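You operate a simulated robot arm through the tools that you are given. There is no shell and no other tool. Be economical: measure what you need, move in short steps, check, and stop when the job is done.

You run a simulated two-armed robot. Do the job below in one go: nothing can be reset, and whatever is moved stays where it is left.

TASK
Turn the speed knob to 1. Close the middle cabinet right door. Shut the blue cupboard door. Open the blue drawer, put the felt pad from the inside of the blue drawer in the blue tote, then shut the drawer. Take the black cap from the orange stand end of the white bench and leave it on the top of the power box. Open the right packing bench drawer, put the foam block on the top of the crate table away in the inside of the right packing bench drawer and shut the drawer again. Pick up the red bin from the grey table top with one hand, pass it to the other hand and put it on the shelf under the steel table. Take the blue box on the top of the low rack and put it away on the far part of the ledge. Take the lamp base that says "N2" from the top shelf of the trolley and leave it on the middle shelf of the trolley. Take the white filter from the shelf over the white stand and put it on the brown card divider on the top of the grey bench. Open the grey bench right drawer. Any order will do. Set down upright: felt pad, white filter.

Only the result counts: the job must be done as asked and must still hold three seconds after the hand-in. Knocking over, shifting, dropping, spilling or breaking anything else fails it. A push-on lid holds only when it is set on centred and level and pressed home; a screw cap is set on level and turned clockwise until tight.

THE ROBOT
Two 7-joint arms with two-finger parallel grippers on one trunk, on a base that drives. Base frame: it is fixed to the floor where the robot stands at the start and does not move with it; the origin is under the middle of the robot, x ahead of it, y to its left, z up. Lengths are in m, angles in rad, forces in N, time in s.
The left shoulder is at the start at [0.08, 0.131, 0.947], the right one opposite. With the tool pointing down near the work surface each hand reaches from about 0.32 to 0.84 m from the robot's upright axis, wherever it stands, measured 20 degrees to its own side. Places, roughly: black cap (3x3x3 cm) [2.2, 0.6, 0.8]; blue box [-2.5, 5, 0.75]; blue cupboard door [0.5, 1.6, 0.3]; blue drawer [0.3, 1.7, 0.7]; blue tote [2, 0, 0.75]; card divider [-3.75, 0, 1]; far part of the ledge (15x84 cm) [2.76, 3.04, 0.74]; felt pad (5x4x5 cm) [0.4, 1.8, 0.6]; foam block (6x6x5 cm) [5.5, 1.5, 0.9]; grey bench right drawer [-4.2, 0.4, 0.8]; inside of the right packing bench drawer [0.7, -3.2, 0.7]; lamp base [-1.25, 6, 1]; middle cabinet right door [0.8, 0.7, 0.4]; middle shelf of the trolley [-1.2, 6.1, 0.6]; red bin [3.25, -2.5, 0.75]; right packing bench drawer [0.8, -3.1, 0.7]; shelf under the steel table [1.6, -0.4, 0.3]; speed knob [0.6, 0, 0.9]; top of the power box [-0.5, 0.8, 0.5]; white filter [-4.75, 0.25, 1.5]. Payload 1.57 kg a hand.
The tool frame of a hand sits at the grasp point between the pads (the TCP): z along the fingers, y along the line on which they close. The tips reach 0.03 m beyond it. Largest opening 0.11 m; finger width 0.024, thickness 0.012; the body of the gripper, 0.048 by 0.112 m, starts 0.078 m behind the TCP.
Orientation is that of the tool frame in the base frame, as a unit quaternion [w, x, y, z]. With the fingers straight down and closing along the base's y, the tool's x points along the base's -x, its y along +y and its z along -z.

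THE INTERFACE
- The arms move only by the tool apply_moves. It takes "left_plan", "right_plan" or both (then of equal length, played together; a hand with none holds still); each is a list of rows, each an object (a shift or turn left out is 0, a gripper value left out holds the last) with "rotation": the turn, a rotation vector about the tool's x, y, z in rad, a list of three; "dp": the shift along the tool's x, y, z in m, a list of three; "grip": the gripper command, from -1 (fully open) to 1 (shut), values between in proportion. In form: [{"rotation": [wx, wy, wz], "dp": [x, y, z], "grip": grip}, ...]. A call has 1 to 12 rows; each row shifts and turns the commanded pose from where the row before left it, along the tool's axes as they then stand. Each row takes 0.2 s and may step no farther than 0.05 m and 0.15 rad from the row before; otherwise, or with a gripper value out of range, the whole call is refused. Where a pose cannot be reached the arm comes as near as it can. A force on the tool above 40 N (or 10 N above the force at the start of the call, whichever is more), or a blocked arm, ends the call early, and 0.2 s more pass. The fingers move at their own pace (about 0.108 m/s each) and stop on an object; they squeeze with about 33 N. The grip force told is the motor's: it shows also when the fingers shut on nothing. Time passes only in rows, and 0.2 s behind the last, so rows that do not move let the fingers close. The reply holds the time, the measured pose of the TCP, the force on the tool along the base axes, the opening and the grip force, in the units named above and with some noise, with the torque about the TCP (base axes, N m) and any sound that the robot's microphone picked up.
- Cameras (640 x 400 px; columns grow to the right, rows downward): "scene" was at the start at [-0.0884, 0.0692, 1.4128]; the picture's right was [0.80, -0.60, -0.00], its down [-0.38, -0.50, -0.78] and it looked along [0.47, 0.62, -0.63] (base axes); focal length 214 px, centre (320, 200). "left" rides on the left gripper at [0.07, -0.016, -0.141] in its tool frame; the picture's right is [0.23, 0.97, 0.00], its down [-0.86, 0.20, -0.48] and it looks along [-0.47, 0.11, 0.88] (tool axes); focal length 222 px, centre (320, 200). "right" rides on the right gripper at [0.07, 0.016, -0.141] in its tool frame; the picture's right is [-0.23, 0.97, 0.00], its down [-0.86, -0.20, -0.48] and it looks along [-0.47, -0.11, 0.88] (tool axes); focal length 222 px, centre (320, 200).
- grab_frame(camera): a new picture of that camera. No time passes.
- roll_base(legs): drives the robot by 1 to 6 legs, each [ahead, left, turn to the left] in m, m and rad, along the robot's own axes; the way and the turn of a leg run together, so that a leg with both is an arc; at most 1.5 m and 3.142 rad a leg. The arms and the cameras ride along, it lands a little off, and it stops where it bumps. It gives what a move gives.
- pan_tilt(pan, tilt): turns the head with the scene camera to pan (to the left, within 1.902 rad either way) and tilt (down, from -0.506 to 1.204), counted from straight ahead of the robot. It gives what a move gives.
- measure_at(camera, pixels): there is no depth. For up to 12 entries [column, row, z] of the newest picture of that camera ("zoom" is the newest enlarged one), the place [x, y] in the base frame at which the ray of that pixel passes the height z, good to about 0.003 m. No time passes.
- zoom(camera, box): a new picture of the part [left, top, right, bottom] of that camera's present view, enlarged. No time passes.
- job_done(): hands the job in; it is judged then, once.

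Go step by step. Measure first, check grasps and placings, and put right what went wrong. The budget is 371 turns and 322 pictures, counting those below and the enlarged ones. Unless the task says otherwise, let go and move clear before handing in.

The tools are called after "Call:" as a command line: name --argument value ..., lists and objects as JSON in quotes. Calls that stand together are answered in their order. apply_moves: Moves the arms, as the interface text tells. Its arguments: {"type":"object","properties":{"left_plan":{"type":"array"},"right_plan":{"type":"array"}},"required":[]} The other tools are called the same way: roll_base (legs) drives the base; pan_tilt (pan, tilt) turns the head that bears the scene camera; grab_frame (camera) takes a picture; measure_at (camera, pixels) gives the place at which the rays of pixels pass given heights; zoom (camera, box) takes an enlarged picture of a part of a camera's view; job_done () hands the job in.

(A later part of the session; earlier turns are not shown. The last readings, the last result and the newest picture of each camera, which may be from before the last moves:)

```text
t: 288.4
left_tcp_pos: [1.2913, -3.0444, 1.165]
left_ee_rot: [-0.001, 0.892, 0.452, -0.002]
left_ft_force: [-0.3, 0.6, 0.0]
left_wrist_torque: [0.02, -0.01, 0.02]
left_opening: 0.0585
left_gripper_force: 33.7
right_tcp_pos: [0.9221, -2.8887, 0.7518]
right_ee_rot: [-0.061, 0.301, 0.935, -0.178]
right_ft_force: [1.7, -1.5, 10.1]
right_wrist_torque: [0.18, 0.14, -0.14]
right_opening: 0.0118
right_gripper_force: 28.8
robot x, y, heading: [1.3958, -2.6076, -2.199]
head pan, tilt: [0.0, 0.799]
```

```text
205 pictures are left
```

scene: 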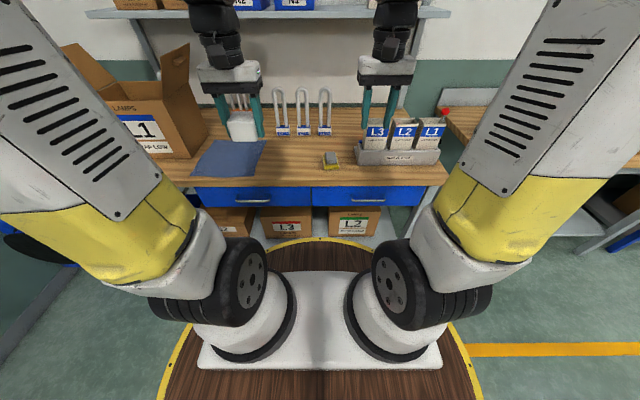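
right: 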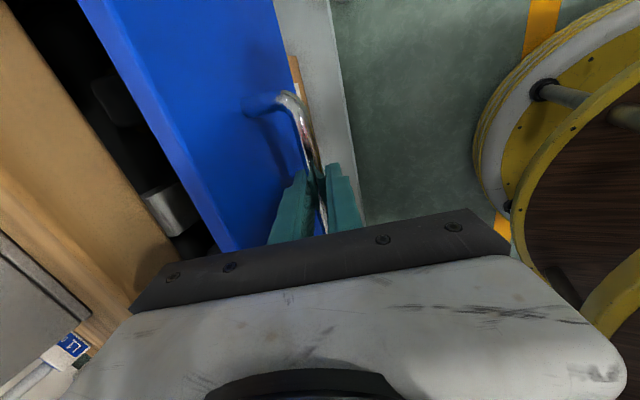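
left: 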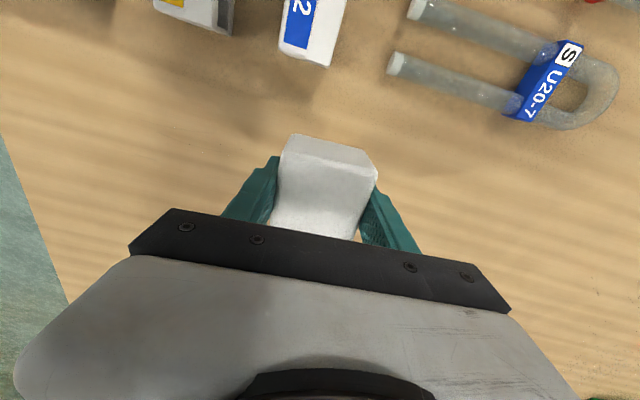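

Call:
apply_moves --right_plan '[{"dp": [0, 0.0276, -0.0117]}, {"dp": [0, 0.0276, -0.0117]}, {"dp": [0, 0.0276, -0.0117]}, {"dp": [0, 0.0276, -0.0117]}, {"dp": [0, 0.0276, -0.0117]}]'

Call:
grab_frame --camera "right"

Call:
grab_frame --camera "scene"

```text
t: 289.6
left_tcp_pos: [1.293, -3.0452, 1.1658]
left_ee_rot: [-0.001, 0.892, 0.452, -0.002]
left_ft_force: [0.5, -1.1, 0.5]
left_wrist_torque: [0.02, 0.01, 0.03]
left_opening: 0.0589
left_gripper_force: 32.4
right_tcp_pos: [0.9682, -2.8028, 0.7286]
right_ee_rot: [-0.06, 0.301, 0.936, -0.176]
right_ft_force: [13.3, -8.1, 24.0]
right_wrist_torque: [0.58, -0.08, -0.04]
right_opening: 0.0118
right_gripper_force: 29.1
right hand out of reach, approached as far as the arm can: row 3, 4, 5
robot x, y, heading: [1.3944, -2.605, -2.194]
head pan, tilt: [0.0, 0.799]
```

```text
204 pictures are left
```

right: 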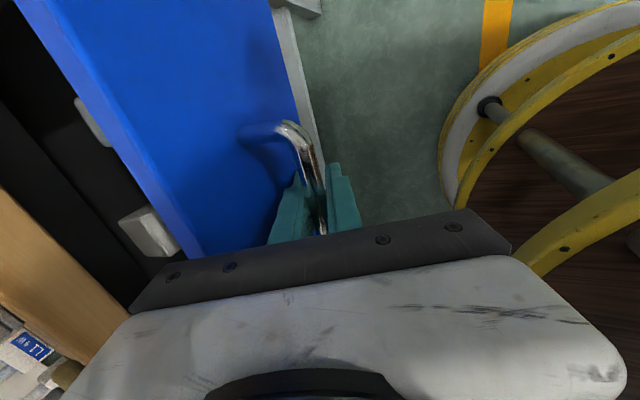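

```text
203 pictures are left
```

scene: 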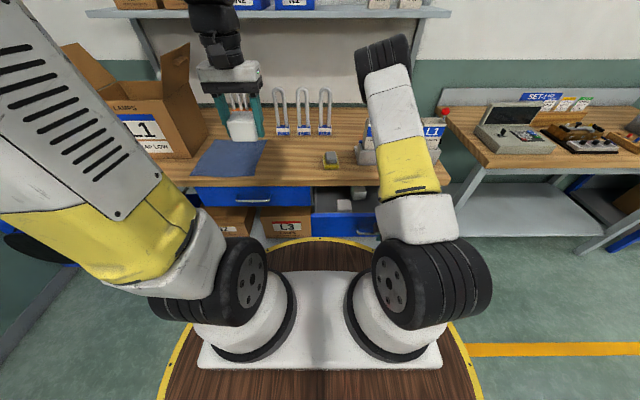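

The drawer is about 0.16 m out and the arm is at its inner limit; I'll back the base 0.1 m while gripping to open further.

Call:
roll_base --legs '[[-0.1, 0, 0]]'

Call:
grab_frame --camera "scene"

```text
t: 290.3
left_tcp_pos: [1.294, -3.0414, 1.1636]
left_ee_rot: [-0.001, 0.892, 0.453, -0.002]
left_ft_force: [0.6, -0.2, 0.8]
left_wrist_torque: [0.02, -0.02, -0.01]
left_opening: 0.0586
left_gripper_force: 33.4
right_tcp_pos: [0.9706, -2.8006, 0.729]
right_ee_rot: [-0.059, 0.302, 0.935, -0.177]
right_ft_force: [0.0, -1.1, 2.6]
right_wrist_torque: [0.62, -0.64, 0.08]
right_opening: 0.0115
right_gripper_force: 28.8
robot x, y, heading: [1.3983, -2.6033, -2.197]
head pan, tilt: [0.0, 0.799]
stopped in leg 1: the force on the tool passed its limit at 41 N (the readings are from after the stop); the commanded pose is now the measured one
```

```text
202 pictures are left
```

scene: 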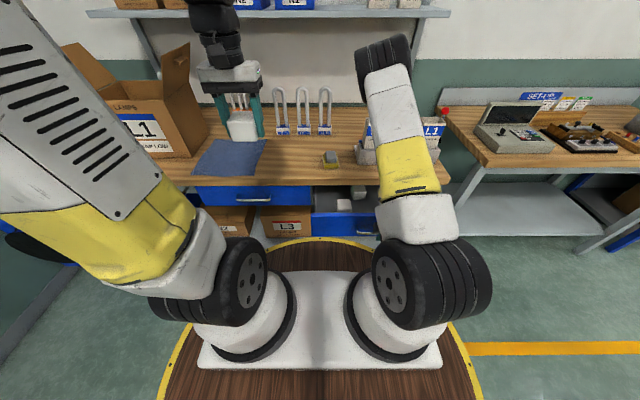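

Call:
roll_base --legs '[[-0.1, 0, 0]]'

Call:
grab_frame --camera "right"

```text
t: 291.4
left_tcp_pos: [1.3534, -2.9594, 1.1654]
left_ee_rot: [-0.002, 0.892, 0.452, -0.002]
left_ft_force: [0.2, -0.3, -0.2]
left_wrist_torque: [0.03, 0.01, -0.01]
left_opening: 0.0587
left_gripper_force: 33.4
right_tcp_pos: [1.0298, -2.7192, 0.7295]
right_ee_rot: [-0.061, 0.302, 0.934, -0.178]
right_ft_force: [-2.5, 1.0, 0.1]
right_wrist_torque: [0.59, -0.81, 0.3]
right_opening: 0.0116
right_gripper_force: 29.4
robot x, y, heading: [1.4547, -2.5217, -2.203]
head pan, tilt: [0.0, 0.799]
```

```text
201 pictures are left
```

right: 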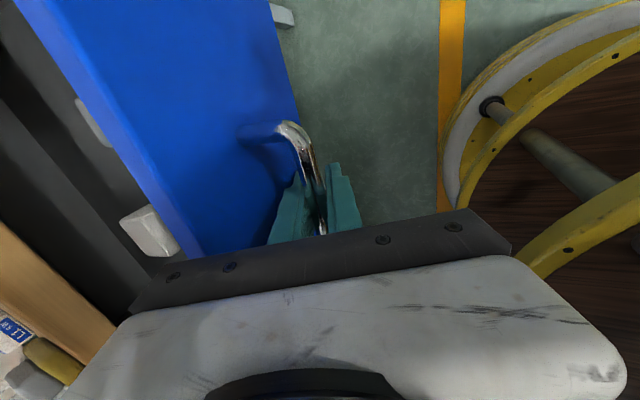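

The drawer is now about 0.26 m out. I'll release and withdraw the right hand upward.

Call:
apply_moves --right_plan '[{"grip": 0.3}, {"grip": 0.3}, {"dp": [0, 0, -0.03]}, {"dp": [0, 0, -0.04]}, {"dp": [0, 0, -0.04]}, {"dp": [0, -0.01, -0.04], "rotation": [-0.1, 0, 0]}, {"dp": [0, -0.01, -0.045], "rotation": [-0.1, 0, 0]}, {"dp": [0, 0, -0.05], "rotation": [-0.1, 0, 0]}, {"dp": [0, 0, -0.05], "rotation": [-0.1, 0, 0]}, {"dp": [0, 0, -0.05]}, {"dp": [0, 0, -0.05]}]'

Call:
grab_frame --camera "scene"

Call:
grab_frame --camera "right"

```text
t: 293.8
left_tcp_pos: [1.3543, -2.9606, 1.1653]
left_ee_rot: [-0.001, 0.892, 0.452, -0.003]
left_ft_force: [0.1, -0.2, -0.3]
left_wrist_torque: [0.0, 0.01, 0.06]
left_opening: 0.0587
left_gripper_force: 33.3
right_tcp_pos: [1.0122, -2.7124, 1.0954]
right_ee_rot: [0.003, 0.307, 0.952, 0.012]
right_ft_force: [-0.5, -0.2, 0.2]
right_wrist_torque: [0.02, -0.06, 0.0]
right_opening: 0.0383
right_gripper_force: 0.0
right hand out of reach, approached as far as the arm can: row 3, 4, 5
robot x, y, heading: [1.4538, -2.5182, -2.203]
head pan, tilt: [0.0, 0.799]
```

```text
200 pictures are left
```

scene: 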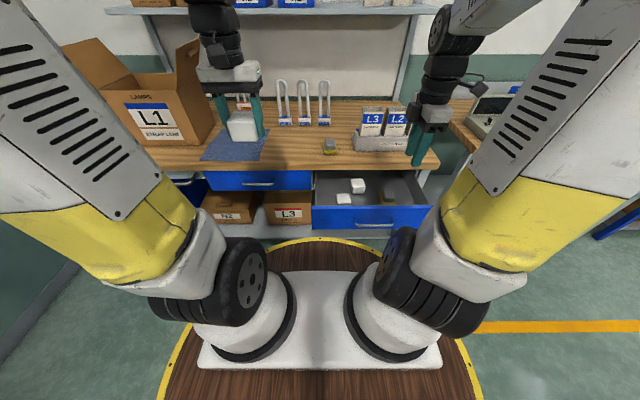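

```text
199 pictures are left
```

right: 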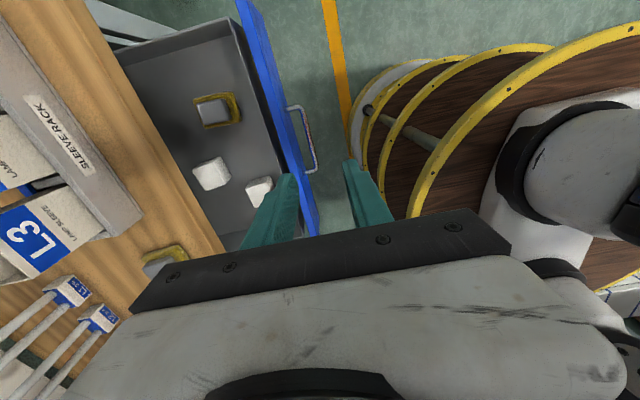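

Call:
zoom --camera "scene" --box '[290, 150, 450, 250]'

Call:
zoom --camera "right" --box '[100, 0, 340, 240]'

```text
4.00 times, centred on (370, 200) of scene
```

zoom: 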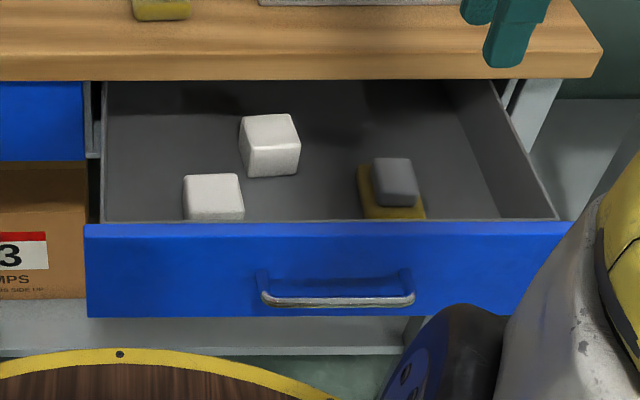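

```text
1.67 times, centred on (220, 120) of right
```

zoom: 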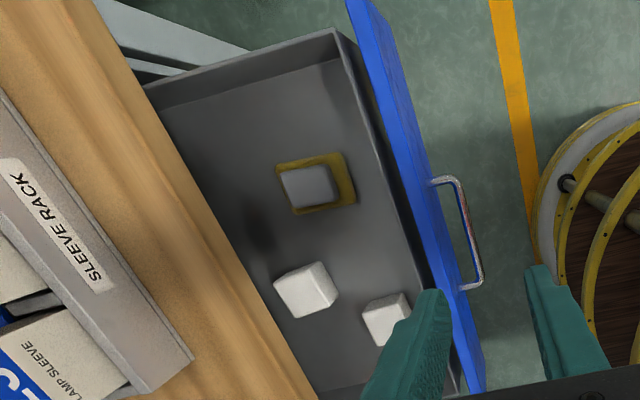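

Call:
measure_at --camera "scene" --pixels '[[390, 180, 0.69], [357.5, 193, 0.69], [382, 200, 0.69], [395, 205, 0.69], [343, 205, 0.69], [315, 204, 0.74], [429, 204, 0.74], [380, 170, 0.8], [345, 204, 0.74], [385, 183, 0.69], [397, 173, 0.69]]'

Call:
measure_at --camera "zoom" --pixels '[[305, 288, 0.72], [383, 320, 0.72], [310, 185, 0.71], [275, 170, 0.69], [340, 150, 0.69], [310, 60, 0.69], [330, 40, 0.74], [355, 205, 0.69], [220, 250, 0.8]]'

```text
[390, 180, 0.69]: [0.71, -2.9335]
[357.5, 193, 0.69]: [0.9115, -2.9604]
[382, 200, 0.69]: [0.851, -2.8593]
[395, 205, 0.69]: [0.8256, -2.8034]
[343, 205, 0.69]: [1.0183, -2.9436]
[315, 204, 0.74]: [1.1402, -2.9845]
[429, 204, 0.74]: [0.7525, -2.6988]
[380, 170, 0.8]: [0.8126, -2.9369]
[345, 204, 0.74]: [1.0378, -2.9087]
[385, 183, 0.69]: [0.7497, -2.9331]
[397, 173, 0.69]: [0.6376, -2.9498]
```

```text
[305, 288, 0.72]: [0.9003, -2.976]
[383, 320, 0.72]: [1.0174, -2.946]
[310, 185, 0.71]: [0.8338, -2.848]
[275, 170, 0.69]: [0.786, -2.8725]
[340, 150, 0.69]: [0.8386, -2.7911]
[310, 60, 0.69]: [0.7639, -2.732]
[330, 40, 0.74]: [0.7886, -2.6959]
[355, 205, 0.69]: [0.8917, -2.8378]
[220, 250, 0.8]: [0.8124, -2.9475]
```

The drawer holds three items; a free spot is around (0.939, −2.878). I'll shift the base right 0.35 m so the left hand can reach it comfortably.

Call:
roll_base --legs '[[0, -0.35, 0]]'

Call:
zoom --camera "scene" --box '[180, 130, 380, 255]'

```text
t: 296.1
left_tcp_pos: [1.0696, -2.752, 1.165]
left_ee_rot: [-0.003, 0.892, 0.451, -0.003]
left_ft_force: [0.4, 0.1, 0.0]
left_wrist_torque: [0.02, 0.02, -0.02]
left_opening: 0.0587
left_gripper_force: 33.0
right_tcp_pos: [0.7285, -2.5032, 1.095]
right_ee_rot: [0.001, 0.308, 0.951, 0.011]
right_ft_force: [0.3, -0.2, 1.0]
right_wrist_torque: [-0.04, -0.04, 0.01]
right_opening: 0.0385
right_gripper_force: 0.1
robot x, y, heading: [1.1733, -2.3117, -2.198]
head pan, tilt: [0.0, 0.799]
```

```text
3.20 times, centred on (280, 192) of scene
```

zoom: 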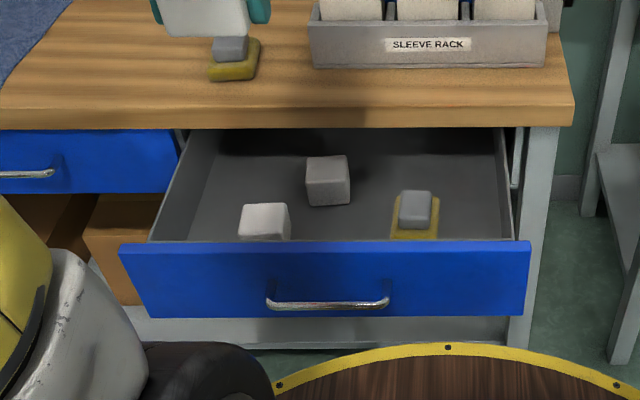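

Call:
apply_moves --left_plan '[{"dp": [-0.045, -0.008, 0]}, {"dp": [-0.045, -0.008, 0]}, {"dp": [-0.045, -0.008, 0]}, {"dp": [-0.044, -0.007, 0]}, {"dp": [0, 0, 0.05]}, {"dp": [0, 0, 0.05]}, {"dp": [0, 0, 0.05]}, {"dp": [0, 0, 0.05]}, {"dp": [0, 0, 0.05]}, {"dp": [0, 0, 0.05]}]'

Call:
grab_frame --camera "left"

Call:
zoom --camera "scene" --box '[180, 130, 380, 255]'

```text
t: 298.3
left_tcp_pos: [0.9322, -2.8806, 0.8664]
left_ee_rot: [-0.001, 0.892, 0.451, -0.003]
left_ft_force: [0.5, 0.8, -0.3]
left_wrist_torque: [-0.01, 0.04, -0.03]
left_opening: 0.0585
left_gripper_force: 33.5
right_tcp_pos: [0.7295, -2.5029, 1.0952]
right_ee_rot: [0.001, 0.309, 0.951, 0.011]
right_ft_force: [0.1, 0.6, -0.1]
right_wrist_torque: [-0.01, 0.04, 0.02]
right_opening: 0.0381
right_gripper_force: 0.1
robot x, y, heading: [1.1768, -2.3107, -2.202]
head pan, tilt: [0.0, 0.799]
```

```text
195 pictures are left
```

left: 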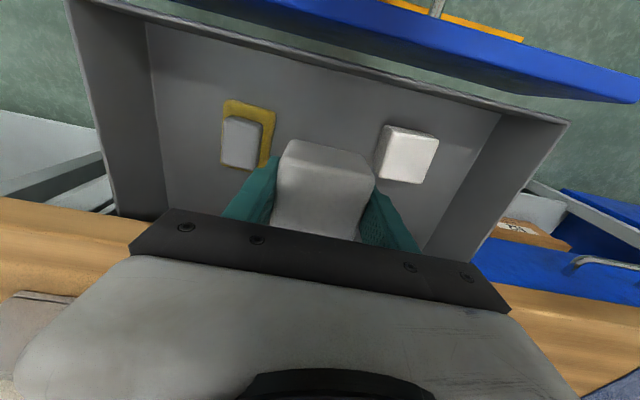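

```text
3.20 times, centred on (280, 192) of scene
```

zoom: 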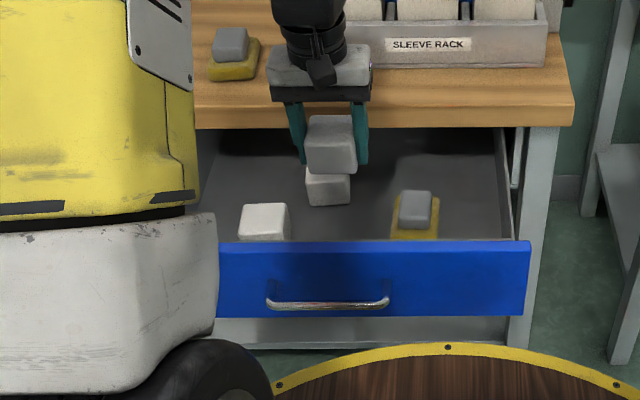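

Call:
apply_moves --left_plan '[{"dp": [0.01, 0.006, 0.04]}, {"dp": [0, 0, 0.04]}]'

Call:
grab_frame --camera "left"

Call:
zoom --camera "scene" --box '[210, 150, 370, 250]'

```text
t: 298.9
left_tcp_pos: [0.9459, -2.8743, 0.7856]
left_ee_rot: [-0.001, 0.892, 0.452, -0.003]
left_ft_force: [0.7, -1.6, -0.8]
left_wrist_torque: [-0.02, -0.01, 0.03]
left_opening: 0.0589
left_gripper_force: 32.6
right_tcp_pos: [0.7294, -2.5027, 1.0959]
right_ee_rot: [0.001, 0.308, 0.951, 0.012]
right_ft_force: [-0.1, -0.6, 0.4]
right_wrist_torque: [-0.01, 0.03, -0.03]
right_opening: 0.0386
right_gripper_force: 0.0
robot x, y, heading: [1.1742, -2.3096, -2.204]
head pan, tilt: [0.0, 0.799]
```

```text
193 pictures are left
```

left: 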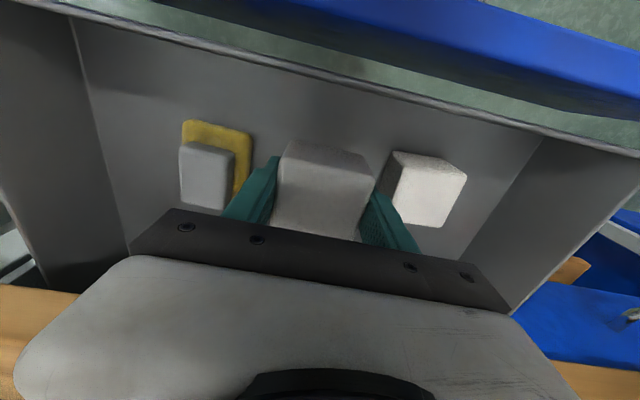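

```text
4.00 times, centred on (290, 200) of scene
```

zoom: 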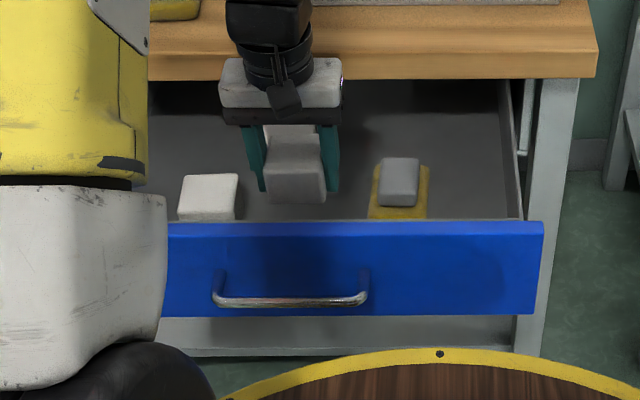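

The block is between the neighbours and in front of the rear block. I'll lower to the drawer floor.

Call:
apply_moves --left_plan '[{"dp": [0, 0, 0.03]}, {"dp": [0, 0, 0.01]}, {"dp": [0, 0, 0.005]}, {"dp": [0, 0, 0.005]}]'

Call:
zoom --camera "scene" --box '[210, 150, 370, 250]'

```text
t: 299.9
left_tcp_pos: [0.9455, -2.8737, 0.7364]
left_ee_rot: [-0.002, 0.892, 0.452, -0.003]
left_ft_force: [0.9, 0.4, 0.3]
left_wrist_torque: [-0.03, -0.02, 0.0]
left_opening: 0.0588
left_gripper_force: 32.8
right_tcp_pos: [0.7283, -2.5043, 1.0949]
right_ee_rot: [0.001, 0.308, 0.951, 0.012]
right_ft_force: [-0.4, 0.7, -0.5]
right_wrist_torque: [0.02, -0.02, -0.01]
right_opening: 0.0384
right_gripper_force: 0.0
robot x, y, heading: [1.1729, -2.3139, -2.201]
head pan, tilt: [0.0, 0.799]
```

```text
4.00 times, centred on (290, 200) of scene
```

zoom: 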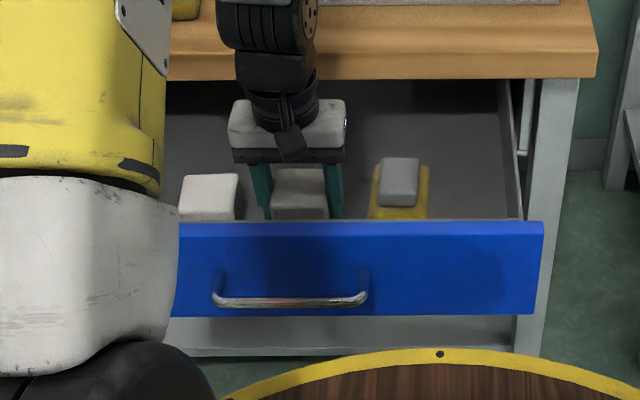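

Call:
apply_moves --left_plan '[{"dp": [0, 0, 0.005]}, {"dp": [0, 0, 0.005]}, {"dp": [0, 0, 0.005]}]'

```text
t: 300.7
left_tcp_pos: [0.9432, -2.8767, 0.7264]
left_ee_rot: [0.0, 0.892, 0.452, -0.007]
left_ft_force: [0.0, -1.0, 5.7]
left_wrist_torque: [-0.12, -0.23, 0.02]
left_opening: 0.0589
left_gripper_force: 33.0
right_tcp_pos: [0.7288, -2.504, 1.095]
right_ee_rot: [0.001, 0.309, 0.951, 0.012]
right_ft_force: [0.4, 0.3, -0.2]
right_wrist_torque: [-0.02, -0.02, 0.0]
right_opening: 0.0388
right_gripper_force: 0.1
robot x, y, heading: [1.1713, -2.3108, -2.202]
head pan, tilt: [0.0, 0.799]
stopped in row 3 (left hand): the force on the tool passed its limit at 46 N (the readings are from after the stop); the commanded pose is now the measured one
```

Contact. I'll open slightly, lift out, and check.

Call:
apply_moves --left_plan '[{"grip": -0.25}, {"grip": -0.25}, {"dp": [0, 0, -0.03]}, {"dp": [0, 0, -0.05]}, {"dp": [0, 0, -0.05]}, {"dp": [0, 0, -0.05]}, {"dp": [0.02, 0, -0.045]}, {"dp": [0.04, 0, -0.03]}, {"dp": [0.04, 0, -0.03]}, {"dp": [0.03, 0, -0.03]}, {"dp": [0, 0, -0.05]}]'

Call:
zoom --camera "scene" --box '[210, 150, 370, 250]'

Call:
grab_frame --camera "left"

```text
t: 303.1
left_tcp_pos: [1.0282, -2.7668, 1.0868]
left_ee_rot: [-0.001, 0.892, 0.452, -0.007]
left_ft_force: [0.4, -0.7, 0.4]
left_wrist_torque: [0.03, -0.02, 0.02]
left_opening: 0.0687
left_gripper_force: 0.1
right_tcp_pos: [0.729, -2.5029, 1.0946]
right_ee_rot: [0.001, 0.308, 0.951, 0.012]
right_ft_force: [-0.4, -0.3, 0.9]
right_wrist_torque: [0.08, 0.03, -0.02]
right_opening: 0.0385
right_gripper_force: 0.0
robot x, y, heading: [1.1722, -2.3115, -2.206]
head pan, tilt: [0.0, 0.799]
```

```text
4.00 times, centred on (290, 200) of scene
```

zoom: 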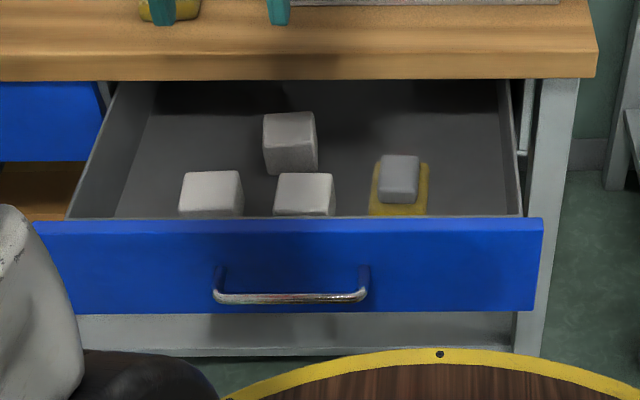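

```text
189 pictures are left
```

left: 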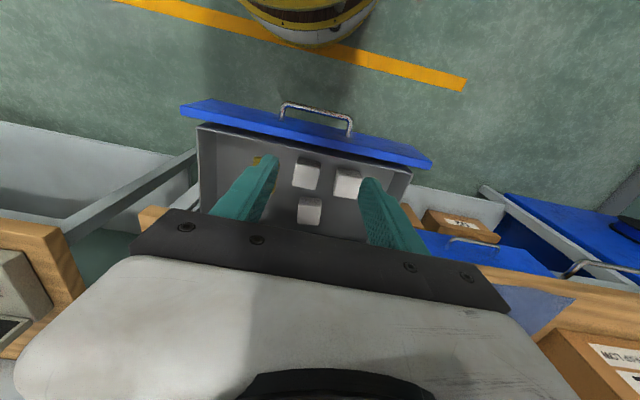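

The foam block sits in the drawer. Now I'll bring the closed left hand in front of the drawer, left of the handle, and push it shut.

Call:
apply_moves --left_plan '[{"dp": [0.035, 0.035, 0], "grip": 1}, {"dp": [0.035, 0.035, 0]}, {"dp": [0.01, 0.045, 0]}, {"dp": [0, 0.015, 0.045]}, {"dp": [0, 0, 0.05]}, {"dp": [0, 0, 0.05]}, {"dp": [0, 0, 0.05]}, {"dp": [0, 0, 0.05]}, {"dp": [0, 0, 0.03], "rotation": [0, -0.1, 0]}, {"dp": [0, 0, 0.02], "rotation": [0, -0.1, 0]}, {"dp": [0.004, 0, 0.015], "rotation": [0, -0.1, 0]}, {"dp": [0.006, 0, 0.015], "rotation": [0, -0.1, 0]}]'

Call:
grab_frame --camera "left"

```text
t: 305.7
left_tcp_pos: [1.1705, -2.8065, 0.7526]
left_ee_rot: [0.09, 0.873, 0.442, -0.185]
left_ft_force: [-0.1, -0.6, 0.5]
left_wrist_torque: [0.0, -0.02, 0.0]
left_opening: 0.0005
left_gripper_force: 22.0
left hand out of reach, approached as far as the arm can: row 11, 12
right_tcp_pos: [0.7286, -2.5034, 1.0946]
right_ee_rot: [0.0, 0.309, 0.951, 0.011]
right_ft_force: [0.7, -0.2, -0.1]
right_wrist_torque: [0.0, 0.02, 0.01]
right_opening: 0.0383
right_gripper_force: 0.2
robot x, y, heading: [1.1733, -2.31, -2.199]
head pan, tilt: [0.0, 0.799]
```

```text
188 pictures are left
```

left: 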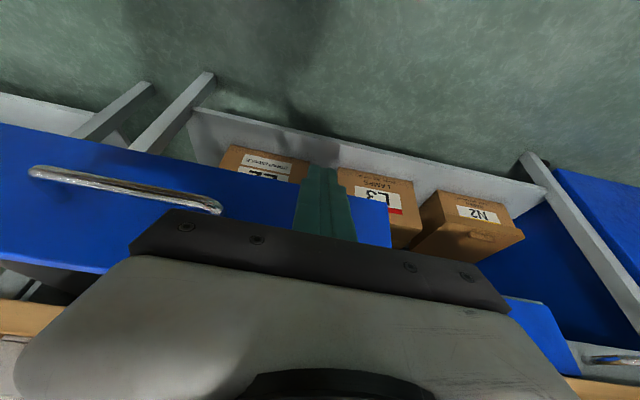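

Call:
apply_moves --left_plan '[{"dp": [-0.0276, 0, 0.0117]}, {"dp": [-0.0276, 0, 0.0117]}, {"dp": [-0.0276, 0, 0.0117]}, {"dp": [-0.0276, 0, 0.0117]}, {"dp": [-0.0276, 0, 0.0117]}, {"dp": [-0.0276, 0, 0.0117]}, {"dp": [-0.0276, 0, 0.0117]}, {"dp": [-0.0276, 0, 0.0117]}, {"dp": [-0.0276, 0, 0.0117]}, {"dp": [-0.0092, 0, 0.0039]}, {"dp": [-0.0092, 0, 0.0039]}, {"dp": [-0.0092, 0, 0.0039]}]'

Call:
grab_frame --camera "left"

```text
t: 308.3
left_tcp_pos: [1.0007, -3.0405, 0.7502]
left_ee_rot: [0.085, 0.875, 0.443, -0.175]
left_ft_force: [1.8, 5.1, 2.0]
left_wrist_torque: [0.05, -0.06, 0.01]
left_opening: 0.0
left_gripper_force: 21.3
right_tcp_pos: [0.7299, -2.5031, 1.0938]
right_ee_rot: [0.001, 0.308, 0.951, 0.012]
right_ft_force: [-0.4, -0.1, -0.5]
right_wrist_torque: [-0.01, -0.01, 0.01]
right_opening: 0.0387
right_gripper_force: 0.1
robot x, y, heading: [1.1745, -2.3137, -2.202]
head pan, tilt: [0.0, 0.799]
stopped in row 12 (left hand): the force on the tool passed its limit at 60 N (the readings are from after the stop); the commanded pose is now the measured one
```

```text
187 pictures are left
```

left: 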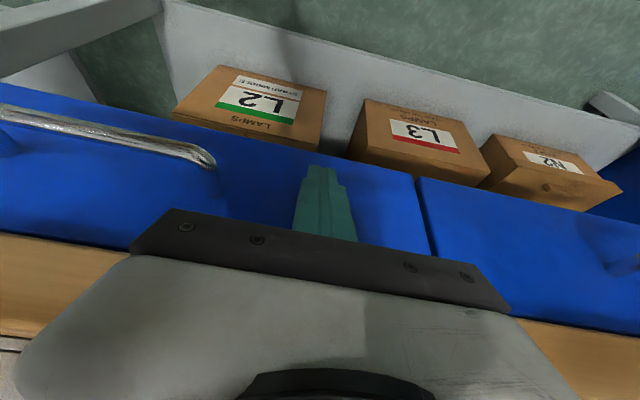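

The drawer is flush with its neighbour. I'll retract and raise the left hand, also restoring the right hand's yaw.

Call:
apply_moves --left_plan '[{"dp": [0.0276, 0, -0.0117]}, {"dp": [0.042, 0, -0.017]}, {"dp": [0.042, 0, -0.017]}, {"dp": [0.042, 0, -0.017]}, {"dp": [0.02, 0, -0.045], "rotation": [0, 0.1, 0]}, {"dp": [0.01, 0, -0.045], "rotation": [0, 0.1, 0]}, {"dp": [0, 0, -0.05], "rotation": [0, 0.1, 0]}, {"dp": [0, 0, -0.05], "rotation": [0, 0.08, 0]}, {"dp": [0, 0, -0.05]}, {"dp": [0, 0, -0.05]}, {"dp": [0, 0, -0.05]}, {"dp": [0, 0, -0.05]}]' --right_plan '[{"rotation": [0, 0, 0.143], "dp": [0, 0, -0.01]}, {"rotation": [0, 0, 0.143], "dp": [0, 0, -0.01]}, {"rotation": [0, 0, 0.143], "dp": [0, 0, -0.01]}, {"rotation": [0, 0, 0.143], "dp": [0, 0, -0.01]}, {"rotation": [0, 0, 0.143], "dp": [0, 0, -0.01]}, {"rotation": [0, 0, 0.143], "dp": [0, 0, -0.01]}, {"rotation": [0, 0, 0.143], "dp": [0, 0, -0.01]}, {"rotation": [0, 0, 0.143], "dp": [0, 0, -0.01]}, {"rotation": [0, 0, 0.143]}, {"rotation": [0, 0, 0.143]}, {"rotation": [0, 0, 0.143]}, {}]'

Call:
zoom --camera "scene" --box '[210, 130, 410, 255]'

```text
t: 310.9
left_tcp_pos: [1.147, -2.8503, 1.1234]
left_ee_rot: [0.0, 0.892, 0.452, -0.008]
left_ft_force: [0.0, -0.4, 0.1]
left_wrist_torque: [-0.02, -0.03, -0.01]
left_opening: 0.0
left_gripper_force: 21.5
right_tcp_pos: [0.7286, -2.5057, 1.1736]
right_ee_rot: [-0.007, 0.891, 0.453, 0.01]
right_ft_force: [-0.1, -0.1, -0.3]
right_wrist_torque: [0.01, -0.01, -0.01]
right_opening: 0.0381
right_gripper_force: 0.1
robot x, y, heading: [1.1723, -2.3115, -2.197]
head pan, tilt: [0.0, 0.799]
```

```text
3.20 times, centred on (310, 192) of scene
```

zoom: 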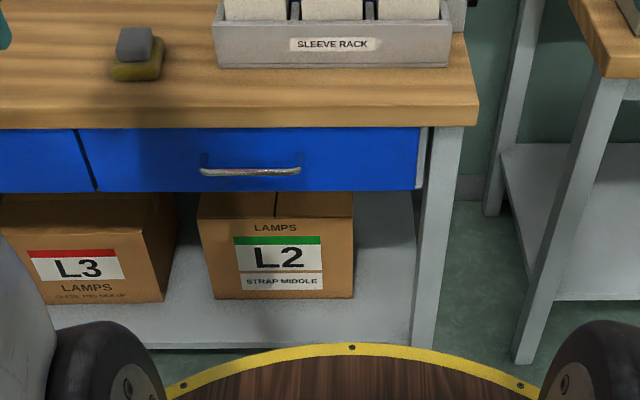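

The drawer is shut. I'll turn towards the grey table and look.

Call:
roll_base --legs '[[-0.35, 0, 0], [0, 0, 1.6]]'

Call:
pan_tilt --pan 0.0 --tilt 0.5

Call:
grab_frame --camera "scene"

```text
t: 317.1
left_tcp_pos: [1.9241, -2.0283, 1.1229]
left_ee_rot: [0.005, 0.296, 0.955, -0.005]
left_ft_force: [-0.6, -1.0, -0.6]
left_wrist_torque: [0.01, 0.01, -0.01]
left_opening: 0.0001
left_gripper_force: 21.5
right_tcp_pos: [1.5939, -2.4595, 1.1748]
right_ee_rot: [-0.011, 0.293, 0.956, 0.001]
right_ft_force: [-0.3, 0.6, 0.2]
right_wrist_torque: [0.01, 0.01, -0.02]
right_opening: 0.0387
right_gripper_force: 0.2
robot x, y, heading: [1.3851, -2.0223, -0.597]
head pan, tilt: [0.0, 0.799]
```

```text
t: 317.9
left_tcp_pos: [1.9233, -2.029, 1.1232]
left_ee_rot: [0.006, 0.296, 0.955, -0.005]
left_ft_force: [0.6, 0.3, -0.5]
left_wrist_torque: [0.01, 0.03, 0.02]
left_opening: 0.0
left_gripper_force: 21.4
right_tcp_pos: [1.5936, -2.4591, 1.1742]
right_ee_rot: [-0.011, 0.294, 0.956, 0.001]
right_ft_force: [-0.3, -0.3, 0.2]
right_wrist_torque: [0.02, -0.03, 0.0]
right_opening: 0.0386
right_gripper_force: 0.0
robot x, y, heading: [1.3817, -2.0212, -0.6]
head pan, tilt: [0.0, 0.499]
```

```text
185 pictures are left
```

scene: 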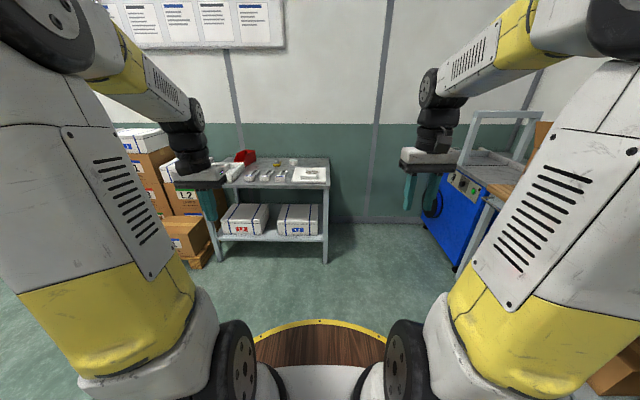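

Call:
zoom --camera "scene" --box '[170, 130, 350, 270]'

Call:
measure_at --camera "scene" --pixels '[[222, 187, 0.75], [331, 188, 0.75], [328, 157, 0.75], [243, 163, 0.75], [237, 160, 0.75], [257, 160, 0.75], [325, 263, 0.0], [200, 268, 0.0], [222, 260, 0.0]]'

```text
2.86 times, centred on (260, 200) of scene
```

zoom: 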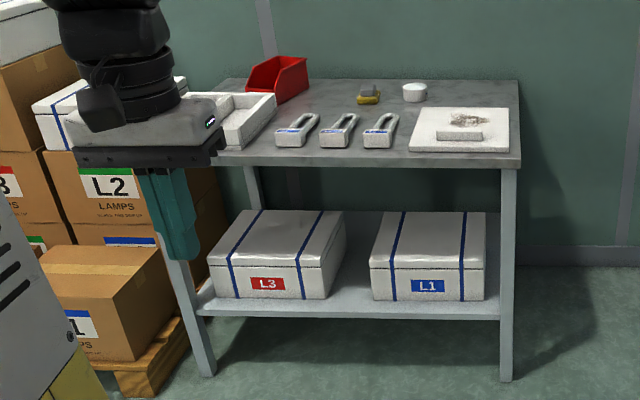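

```text
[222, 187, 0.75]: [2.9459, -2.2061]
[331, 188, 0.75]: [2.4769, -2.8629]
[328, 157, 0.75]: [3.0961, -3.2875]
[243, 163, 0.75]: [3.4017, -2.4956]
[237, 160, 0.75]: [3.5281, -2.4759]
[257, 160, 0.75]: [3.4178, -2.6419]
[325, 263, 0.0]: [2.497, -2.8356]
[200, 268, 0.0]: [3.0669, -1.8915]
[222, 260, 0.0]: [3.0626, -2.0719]
```

The red bin is at the back-left of the grey table, near n≈4.1. I'll drive up to the table's front edge.

Call:
roll_base --legs '[[0.5, 0.24, 0], [0.5, 0.22, -0.02]]'

Call:
pan_tilt --pan 0.2 --tilt 0.75

Call:
grab_frame --camera "scene"

Call:
grab_frame --camera "left"

```text
t: 323.8
left_tcp_pos: [3.0069, -2.2305, 1.1226]
left_ee_rot: [0.006, 0.307, 0.952, -0.006]
left_ft_force: [0.6, -0.3, 0.1]
left_wrist_torque: [-0.03, 0.01, -0.03]
left_opening: 0.0
left_gripper_force: 21.4
right_tcp_pos: [2.6648, -2.6543, 1.1748]
right_ee_rot: [-0.012, 0.305, 0.952, 0.001]
right_ft_force: [0.5, 0.4, -0.4]
right_wrist_torque: [-0.02, 0.01, -0.02]
right_opening: 0.0386
right_gripper_force: 0.0
robot x, y, heading: [2.4654, -2.2121, -0.621]
head pan, tilt: [0.0, 0.499]
```

```text
t: 324.6
left_tcp_pos: [3.0051, -2.2295, 1.1225]
left_ee_rot: [0.006, 0.306, 0.952, -0.005]
left_ft_force: [0.0, 0.1, 0.0]
left_wrist_torque: [-0.01, -0.03, -0.01]
left_opening: 0.0
left_gripper_force: 21.3
right_tcp_pos: [2.6657, -2.6543, 1.174]
right_ee_rot: [-0.012, 0.304, 0.952, 0.001]
right_ft_force: [0.2, 1.3, -0.3]
right_wrist_torque: [0.0, 0.01, 0.03]
right_opening: 0.0385
right_gripper_force: 0.1
robot x, y, heading: [2.4677, -2.213, -0.62]
head pan, tilt: [0.201, 0.75]
```

```text
183 pictures are left
```

scene: 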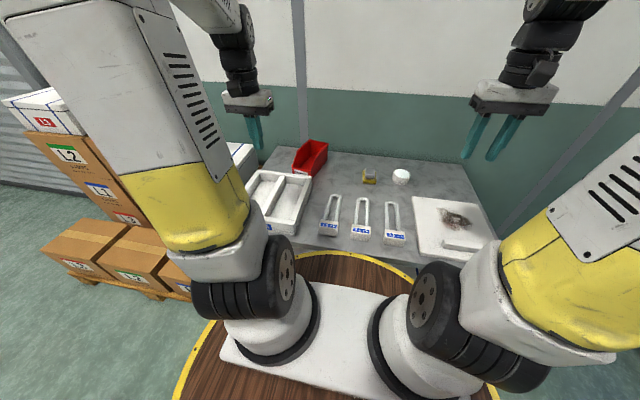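

```text
182 pictures are left
```

left: 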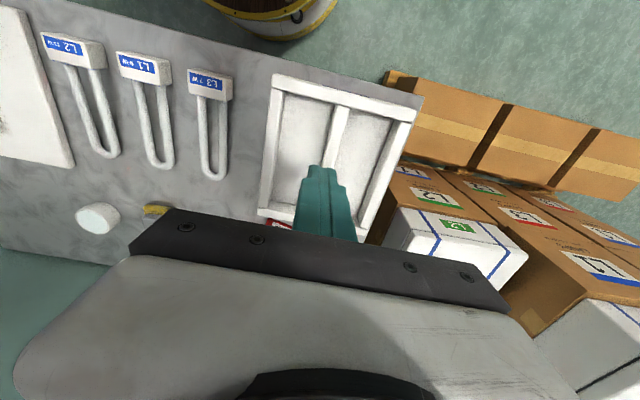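

Call:
zoom --camera "scene" --box '[240, 120, 400, 220]'

Call:
measure_at --camera "scene" --pixels '[[297, 172, 0.75], [320, 178, 0.75], [327, 150, 0.8], [300, 145, 0.8], [310, 173, 0.77], [280, 146, 0.75], [230, 145, 0.9], [256, 170, 0.9]]'

```text
4.00 times, centred on (320, 170) of scene
```

zoom: 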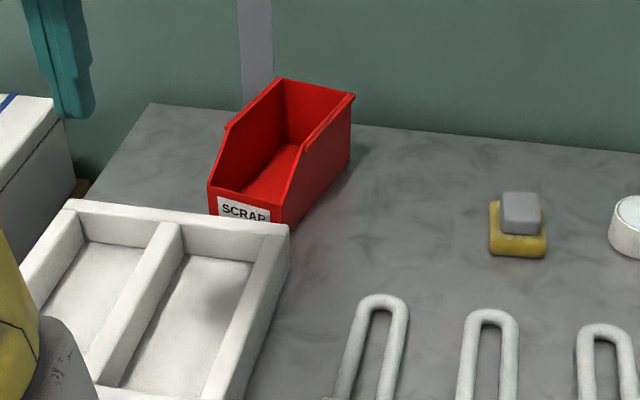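

```text
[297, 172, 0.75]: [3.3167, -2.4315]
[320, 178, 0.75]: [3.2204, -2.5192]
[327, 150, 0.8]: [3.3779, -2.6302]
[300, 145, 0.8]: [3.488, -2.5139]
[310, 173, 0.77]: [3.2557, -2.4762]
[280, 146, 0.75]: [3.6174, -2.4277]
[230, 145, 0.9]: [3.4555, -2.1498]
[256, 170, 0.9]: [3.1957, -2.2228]
```

The bin ("SCRAP") has its low front facing us and side walls nearly parallel to my heading. I'll advance 0.07 m and bring the left hand over it for a closer look.

Call:
roll_base --legs '[[0.07, 0, 0]]'

Call:
apply_moves --left_plan '[{"dp": [-0.045, 0, 0], "grip": -0.4}, {"dp": [-0.045, 0, 0]}, {"dp": [-0.045, 0, 0]}, {"dp": [-0.045, 0, 0]}, {"dp": [-0.045, 0, 0]}]'

Call:
grab_frame --camera "left"

Call:
zoom --camera "scene" --box '[240, 120, 400, 220]'

```text
t: 325.6
left_tcp_pos: [3.0626, -2.2708, 1.1225]
left_ee_rot: [0.006, 0.307, 0.952, -0.006]
left_ft_force: [-1.2, 0.5, -0.5]
left_wrist_torque: [-0.03, -0.01, -0.01]
left_opening: 0.0001
left_gripper_force: 21.1
right_tcp_pos: [2.7203, -2.6939, 1.1756]
right_ee_rot: [-0.011, 0.305, 0.952, 0.001]
right_ft_force: [-0.2, 0.2, 0.1]
right_wrist_torque: [0.0, -0.01, 0.01]
right_opening: 0.0385
right_gripper_force: 0.1
robot x, y, heading: [2.5241, -2.2499, -0.623]
head pan, tilt: [0.201, 0.75]
```

```text
t: 326.8
left_tcp_pos: [3.2429, -2.4031, 1.1279]
left_ee_rot: [0.006, 0.307, 0.952, -0.005]
left_ft_force: [-0.3, -0.2, 0.3]
left_wrist_torque: [-0.06, -0.01, -0.01]
left_opening: 0.0769
left_gripper_force: 0.1
right_tcp_pos: [2.7212, -2.6945, 1.1738]
right_ee_rot: [-0.012, 0.305, 0.952, 0.001]
right_ft_force: [-0.6, 0.4, -0.1]
right_wrist_torque: [-0.03, 0.0, -0.03]
right_opening: 0.0385
right_gripper_force: 0.0
robot x, y, heading: [2.5265, -2.2514, -0.628]
head pan, tilt: [0.201, 0.75]
```

```text
180 pictures are left
```

left: 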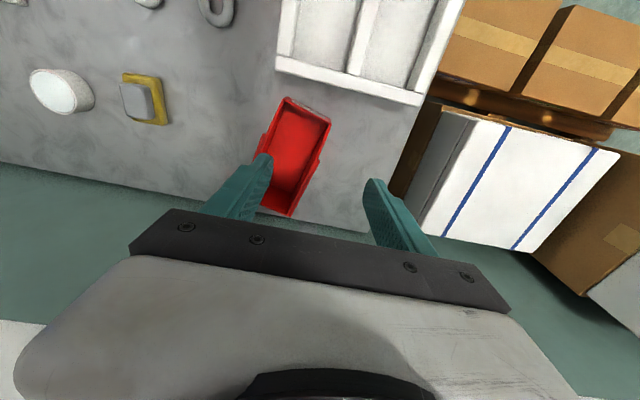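

```text
4.00 times, centred on (320, 170) of scene
```

zoom: 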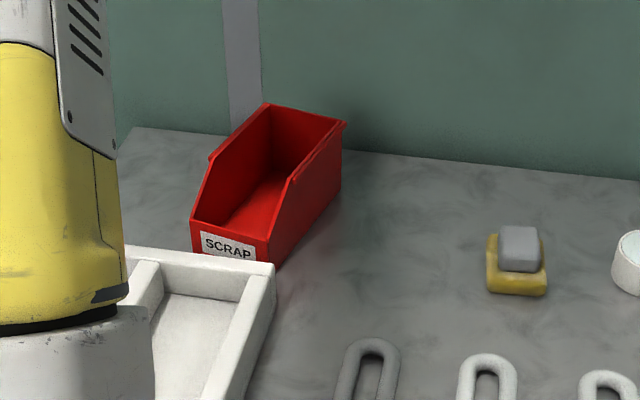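

Call:
zoom --camera "left" --box '[220, 80, 380, 230]'

```text
2.67 times, centred on (300, 155) of left
```

zoom: 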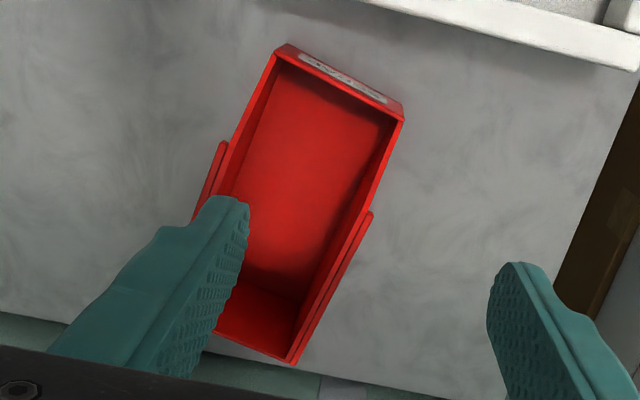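

Call:
measure_at --camera "zoom" --pixels '[[370, 213, 0.8], [370, 213, 0.85], [370, 213, 0.9], [293, 362, 0.8], [293, 362, 0.85], [293, 362, 0.9], [223, 145, 0.8], [223, 145, 0.85], [223, 145, 0.9], [277, 52, 0.8], [402, 118, 0.8], [340, 85, 0.8]]'

Call:
zoom --camera "scene" --box '[280, 135, 360, 185]'

```text
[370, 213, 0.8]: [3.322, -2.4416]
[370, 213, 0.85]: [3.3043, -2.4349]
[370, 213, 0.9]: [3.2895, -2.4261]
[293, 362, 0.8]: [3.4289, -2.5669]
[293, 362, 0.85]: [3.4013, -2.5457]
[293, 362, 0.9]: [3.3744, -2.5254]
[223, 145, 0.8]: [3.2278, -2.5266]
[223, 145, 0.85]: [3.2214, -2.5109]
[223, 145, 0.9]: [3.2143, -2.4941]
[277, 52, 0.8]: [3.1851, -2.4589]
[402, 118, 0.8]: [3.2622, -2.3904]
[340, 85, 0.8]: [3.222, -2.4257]
```

```text
8.00 times, centred on (320, 160) of scene
```

zoom: 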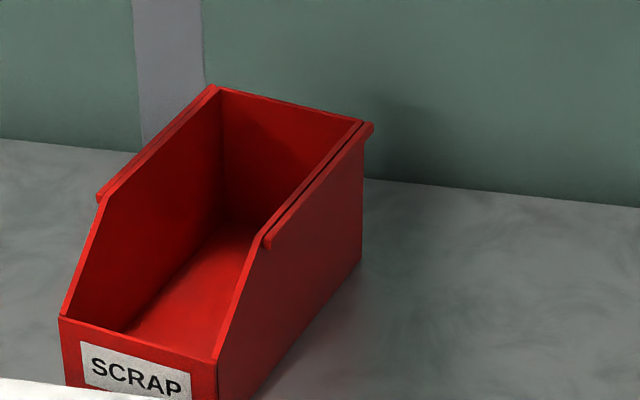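

Call:
measure_at --camera "zoom" --pixels '[[103, 193, 0.8], [103, 193, 0.85], [103, 193, 0.9], [210, 88, 0.8], [210, 88, 0.85], [210, 88, 0.9], [265, 240, 0.8], [265, 240, 0.85], [265, 240, 0.9], [62, 318, 0.8], [216, 362, 0.8], [220, 400, 0.75]]'

```text
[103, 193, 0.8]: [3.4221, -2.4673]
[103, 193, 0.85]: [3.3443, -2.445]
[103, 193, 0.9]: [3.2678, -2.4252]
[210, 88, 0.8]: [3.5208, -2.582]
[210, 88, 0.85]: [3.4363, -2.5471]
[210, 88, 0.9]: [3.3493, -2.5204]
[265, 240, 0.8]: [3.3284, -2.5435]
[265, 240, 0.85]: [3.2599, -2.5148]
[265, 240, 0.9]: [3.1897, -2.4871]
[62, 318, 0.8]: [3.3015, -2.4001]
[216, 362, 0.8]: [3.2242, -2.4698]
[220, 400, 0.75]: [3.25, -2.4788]
```

The bin rim is at z≈0.88; the left wall runs from (3.295,−2.429) to (3.385,−2.534), rotated 0.23 rad from my heading. I'll align the left hand over the left wall with a narrow opening.

Call:
apply_moves --left_plan '[{"dp": [-0.046, 0, 0], "grip": 0.1}, {"dp": [-0.046, 0.001, 0]}, {"rotation": [0, 0, 0.114]}, {"rotation": [0, 0, 0.114]}, {"dp": [0, 0, 0.04]}, {"dp": [0, 0, 0.04]}]'

Call:
zoom --camera "left" --box '[200, 40, 440, 230]'

```text
t: 328.2
left_tcp_pos: [3.3131, -2.4546, 1.0423]
left_ee_rot: [0.007, 0.413, 0.911, -0.005]
left_ft_force: [-0.1, 0.3, -0.4]
left_wrist_torque: [-0.02, -0.05, 0.01]
left_opening: 0.0493
left_gripper_force: 0.0
left hand out of reach, approached as far as the arm can: row 2
right_tcp_pos: [2.7208, -2.6943, 1.1749]
right_ee_rot: [-0.012, 0.305, 0.952, 0.001]
right_ft_force: [0.7, 0.3, -0.1]
right_wrist_torque: [0.01, -0.01, -0.03]
right_opening: 0.0386
right_gripper_force: 0.0
robot x, y, heading: [2.5247, -2.251, -0.621]
head pan, tilt: [0.201, 0.75]
```

```text
2.11 times, centred on (320, 135) of left
```

zoom: 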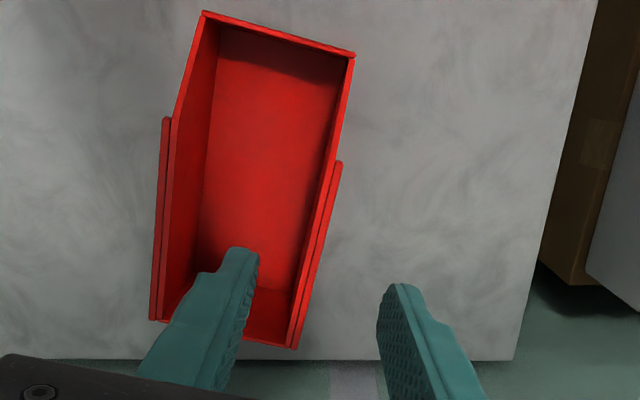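

The tool axis projects onto the left wall (around zoom 320,210). I'll descend to straddle the wall and close.

Call:
apply_moves --left_plan '[{"dp": [0, 0, 0.045]}, {"dp": [0, 0, 0.045]}, {"dp": [0, 0, 0.03]}]'

Call:
grab_frame --camera "left"

Call:
zoom --camera "scene" --box '[280, 125, 380, 190]'

```text
t: 329.0
left_tcp_pos: [3.3152, -2.4548, 0.9234]
left_ee_rot: [0.005, 0.414, 0.91, -0.005]
left_ft_force: [-1.2, 0.1, 0.1]
left_wrist_torque: [-0.05, 0.01, 0.01]
left_opening: 0.0495
left_gripper_force: 0.0
right_tcp_pos: [2.7213, -2.6928, 1.1746]
right_ee_rot: [-0.012, 0.306, 0.952, 0.001]
right_ft_force: [-0.3, 0.2, 0.6]
right_wrist_torque: [0.0, 0.0, 0.0]
right_opening: 0.0384
right_gripper_force: 0.1
robot x, y, heading: [2.523, -2.2486, -0.622]
head pan, tilt: [0.201, 0.75]
```

```text
175 pictures are left
```

left: 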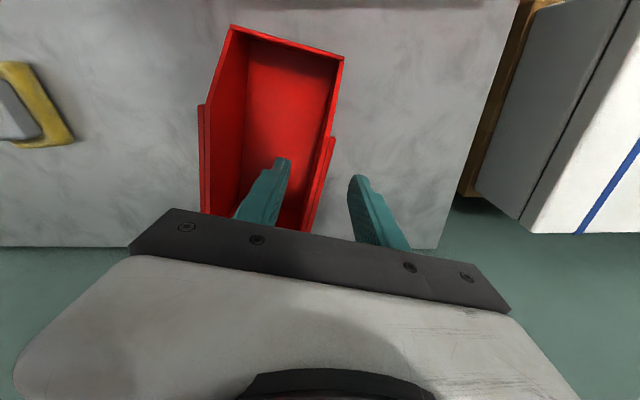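

```text
6.15 times, centred on (330, 158) of scene
```

zoom: 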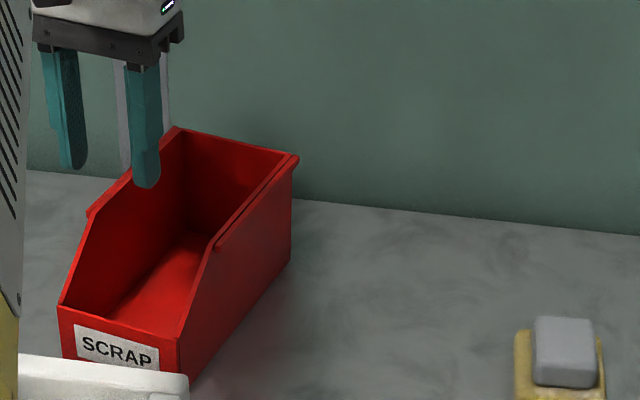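

Call:
apply_moves --left_plan '[{"dp": [0, 0, 0.03]}, {"dp": [0, 0, 0.02]}, {"grip": 1}, {"grip": 1}, {"grip": 1}]'

Call:
grab_frame --camera "left"

```text
t: 330.2
left_tcp_pos: [3.3149, -2.4583, 0.8746]
left_ee_rot: [0.006, 0.413, 0.911, -0.004]
left_ft_force: [0.3, -0.5, 0.7]
left_wrist_torque: [0.06, -0.02, -0.02]
left_opening: 0.0037
left_gripper_force: 24.2
right_tcp_pos: [2.7223, -2.6944, 1.1746]
right_ee_rot: [-0.012, 0.304, 0.952, 0.001]
right_ft_force: [-0.1, 1.2, -0.9]
right_wrist_torque: [0.01, 0.02, 0.02]
right_opening: 0.0386
right_gripper_force: 0.0
robot x, y, heading: [2.527, -2.2502, -0.622]
head pan, tilt: [0.201, 0.75]
```

```text
173 pictures are left
```

left: 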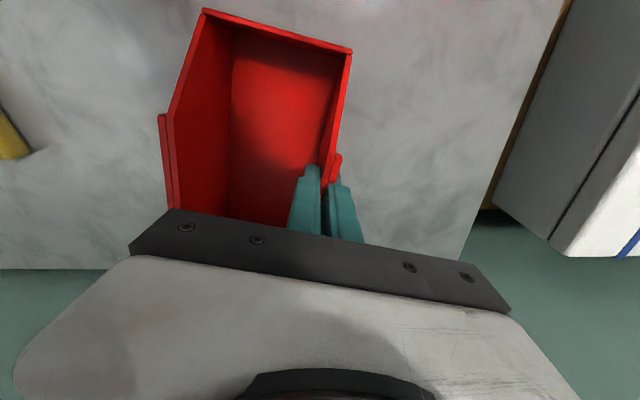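

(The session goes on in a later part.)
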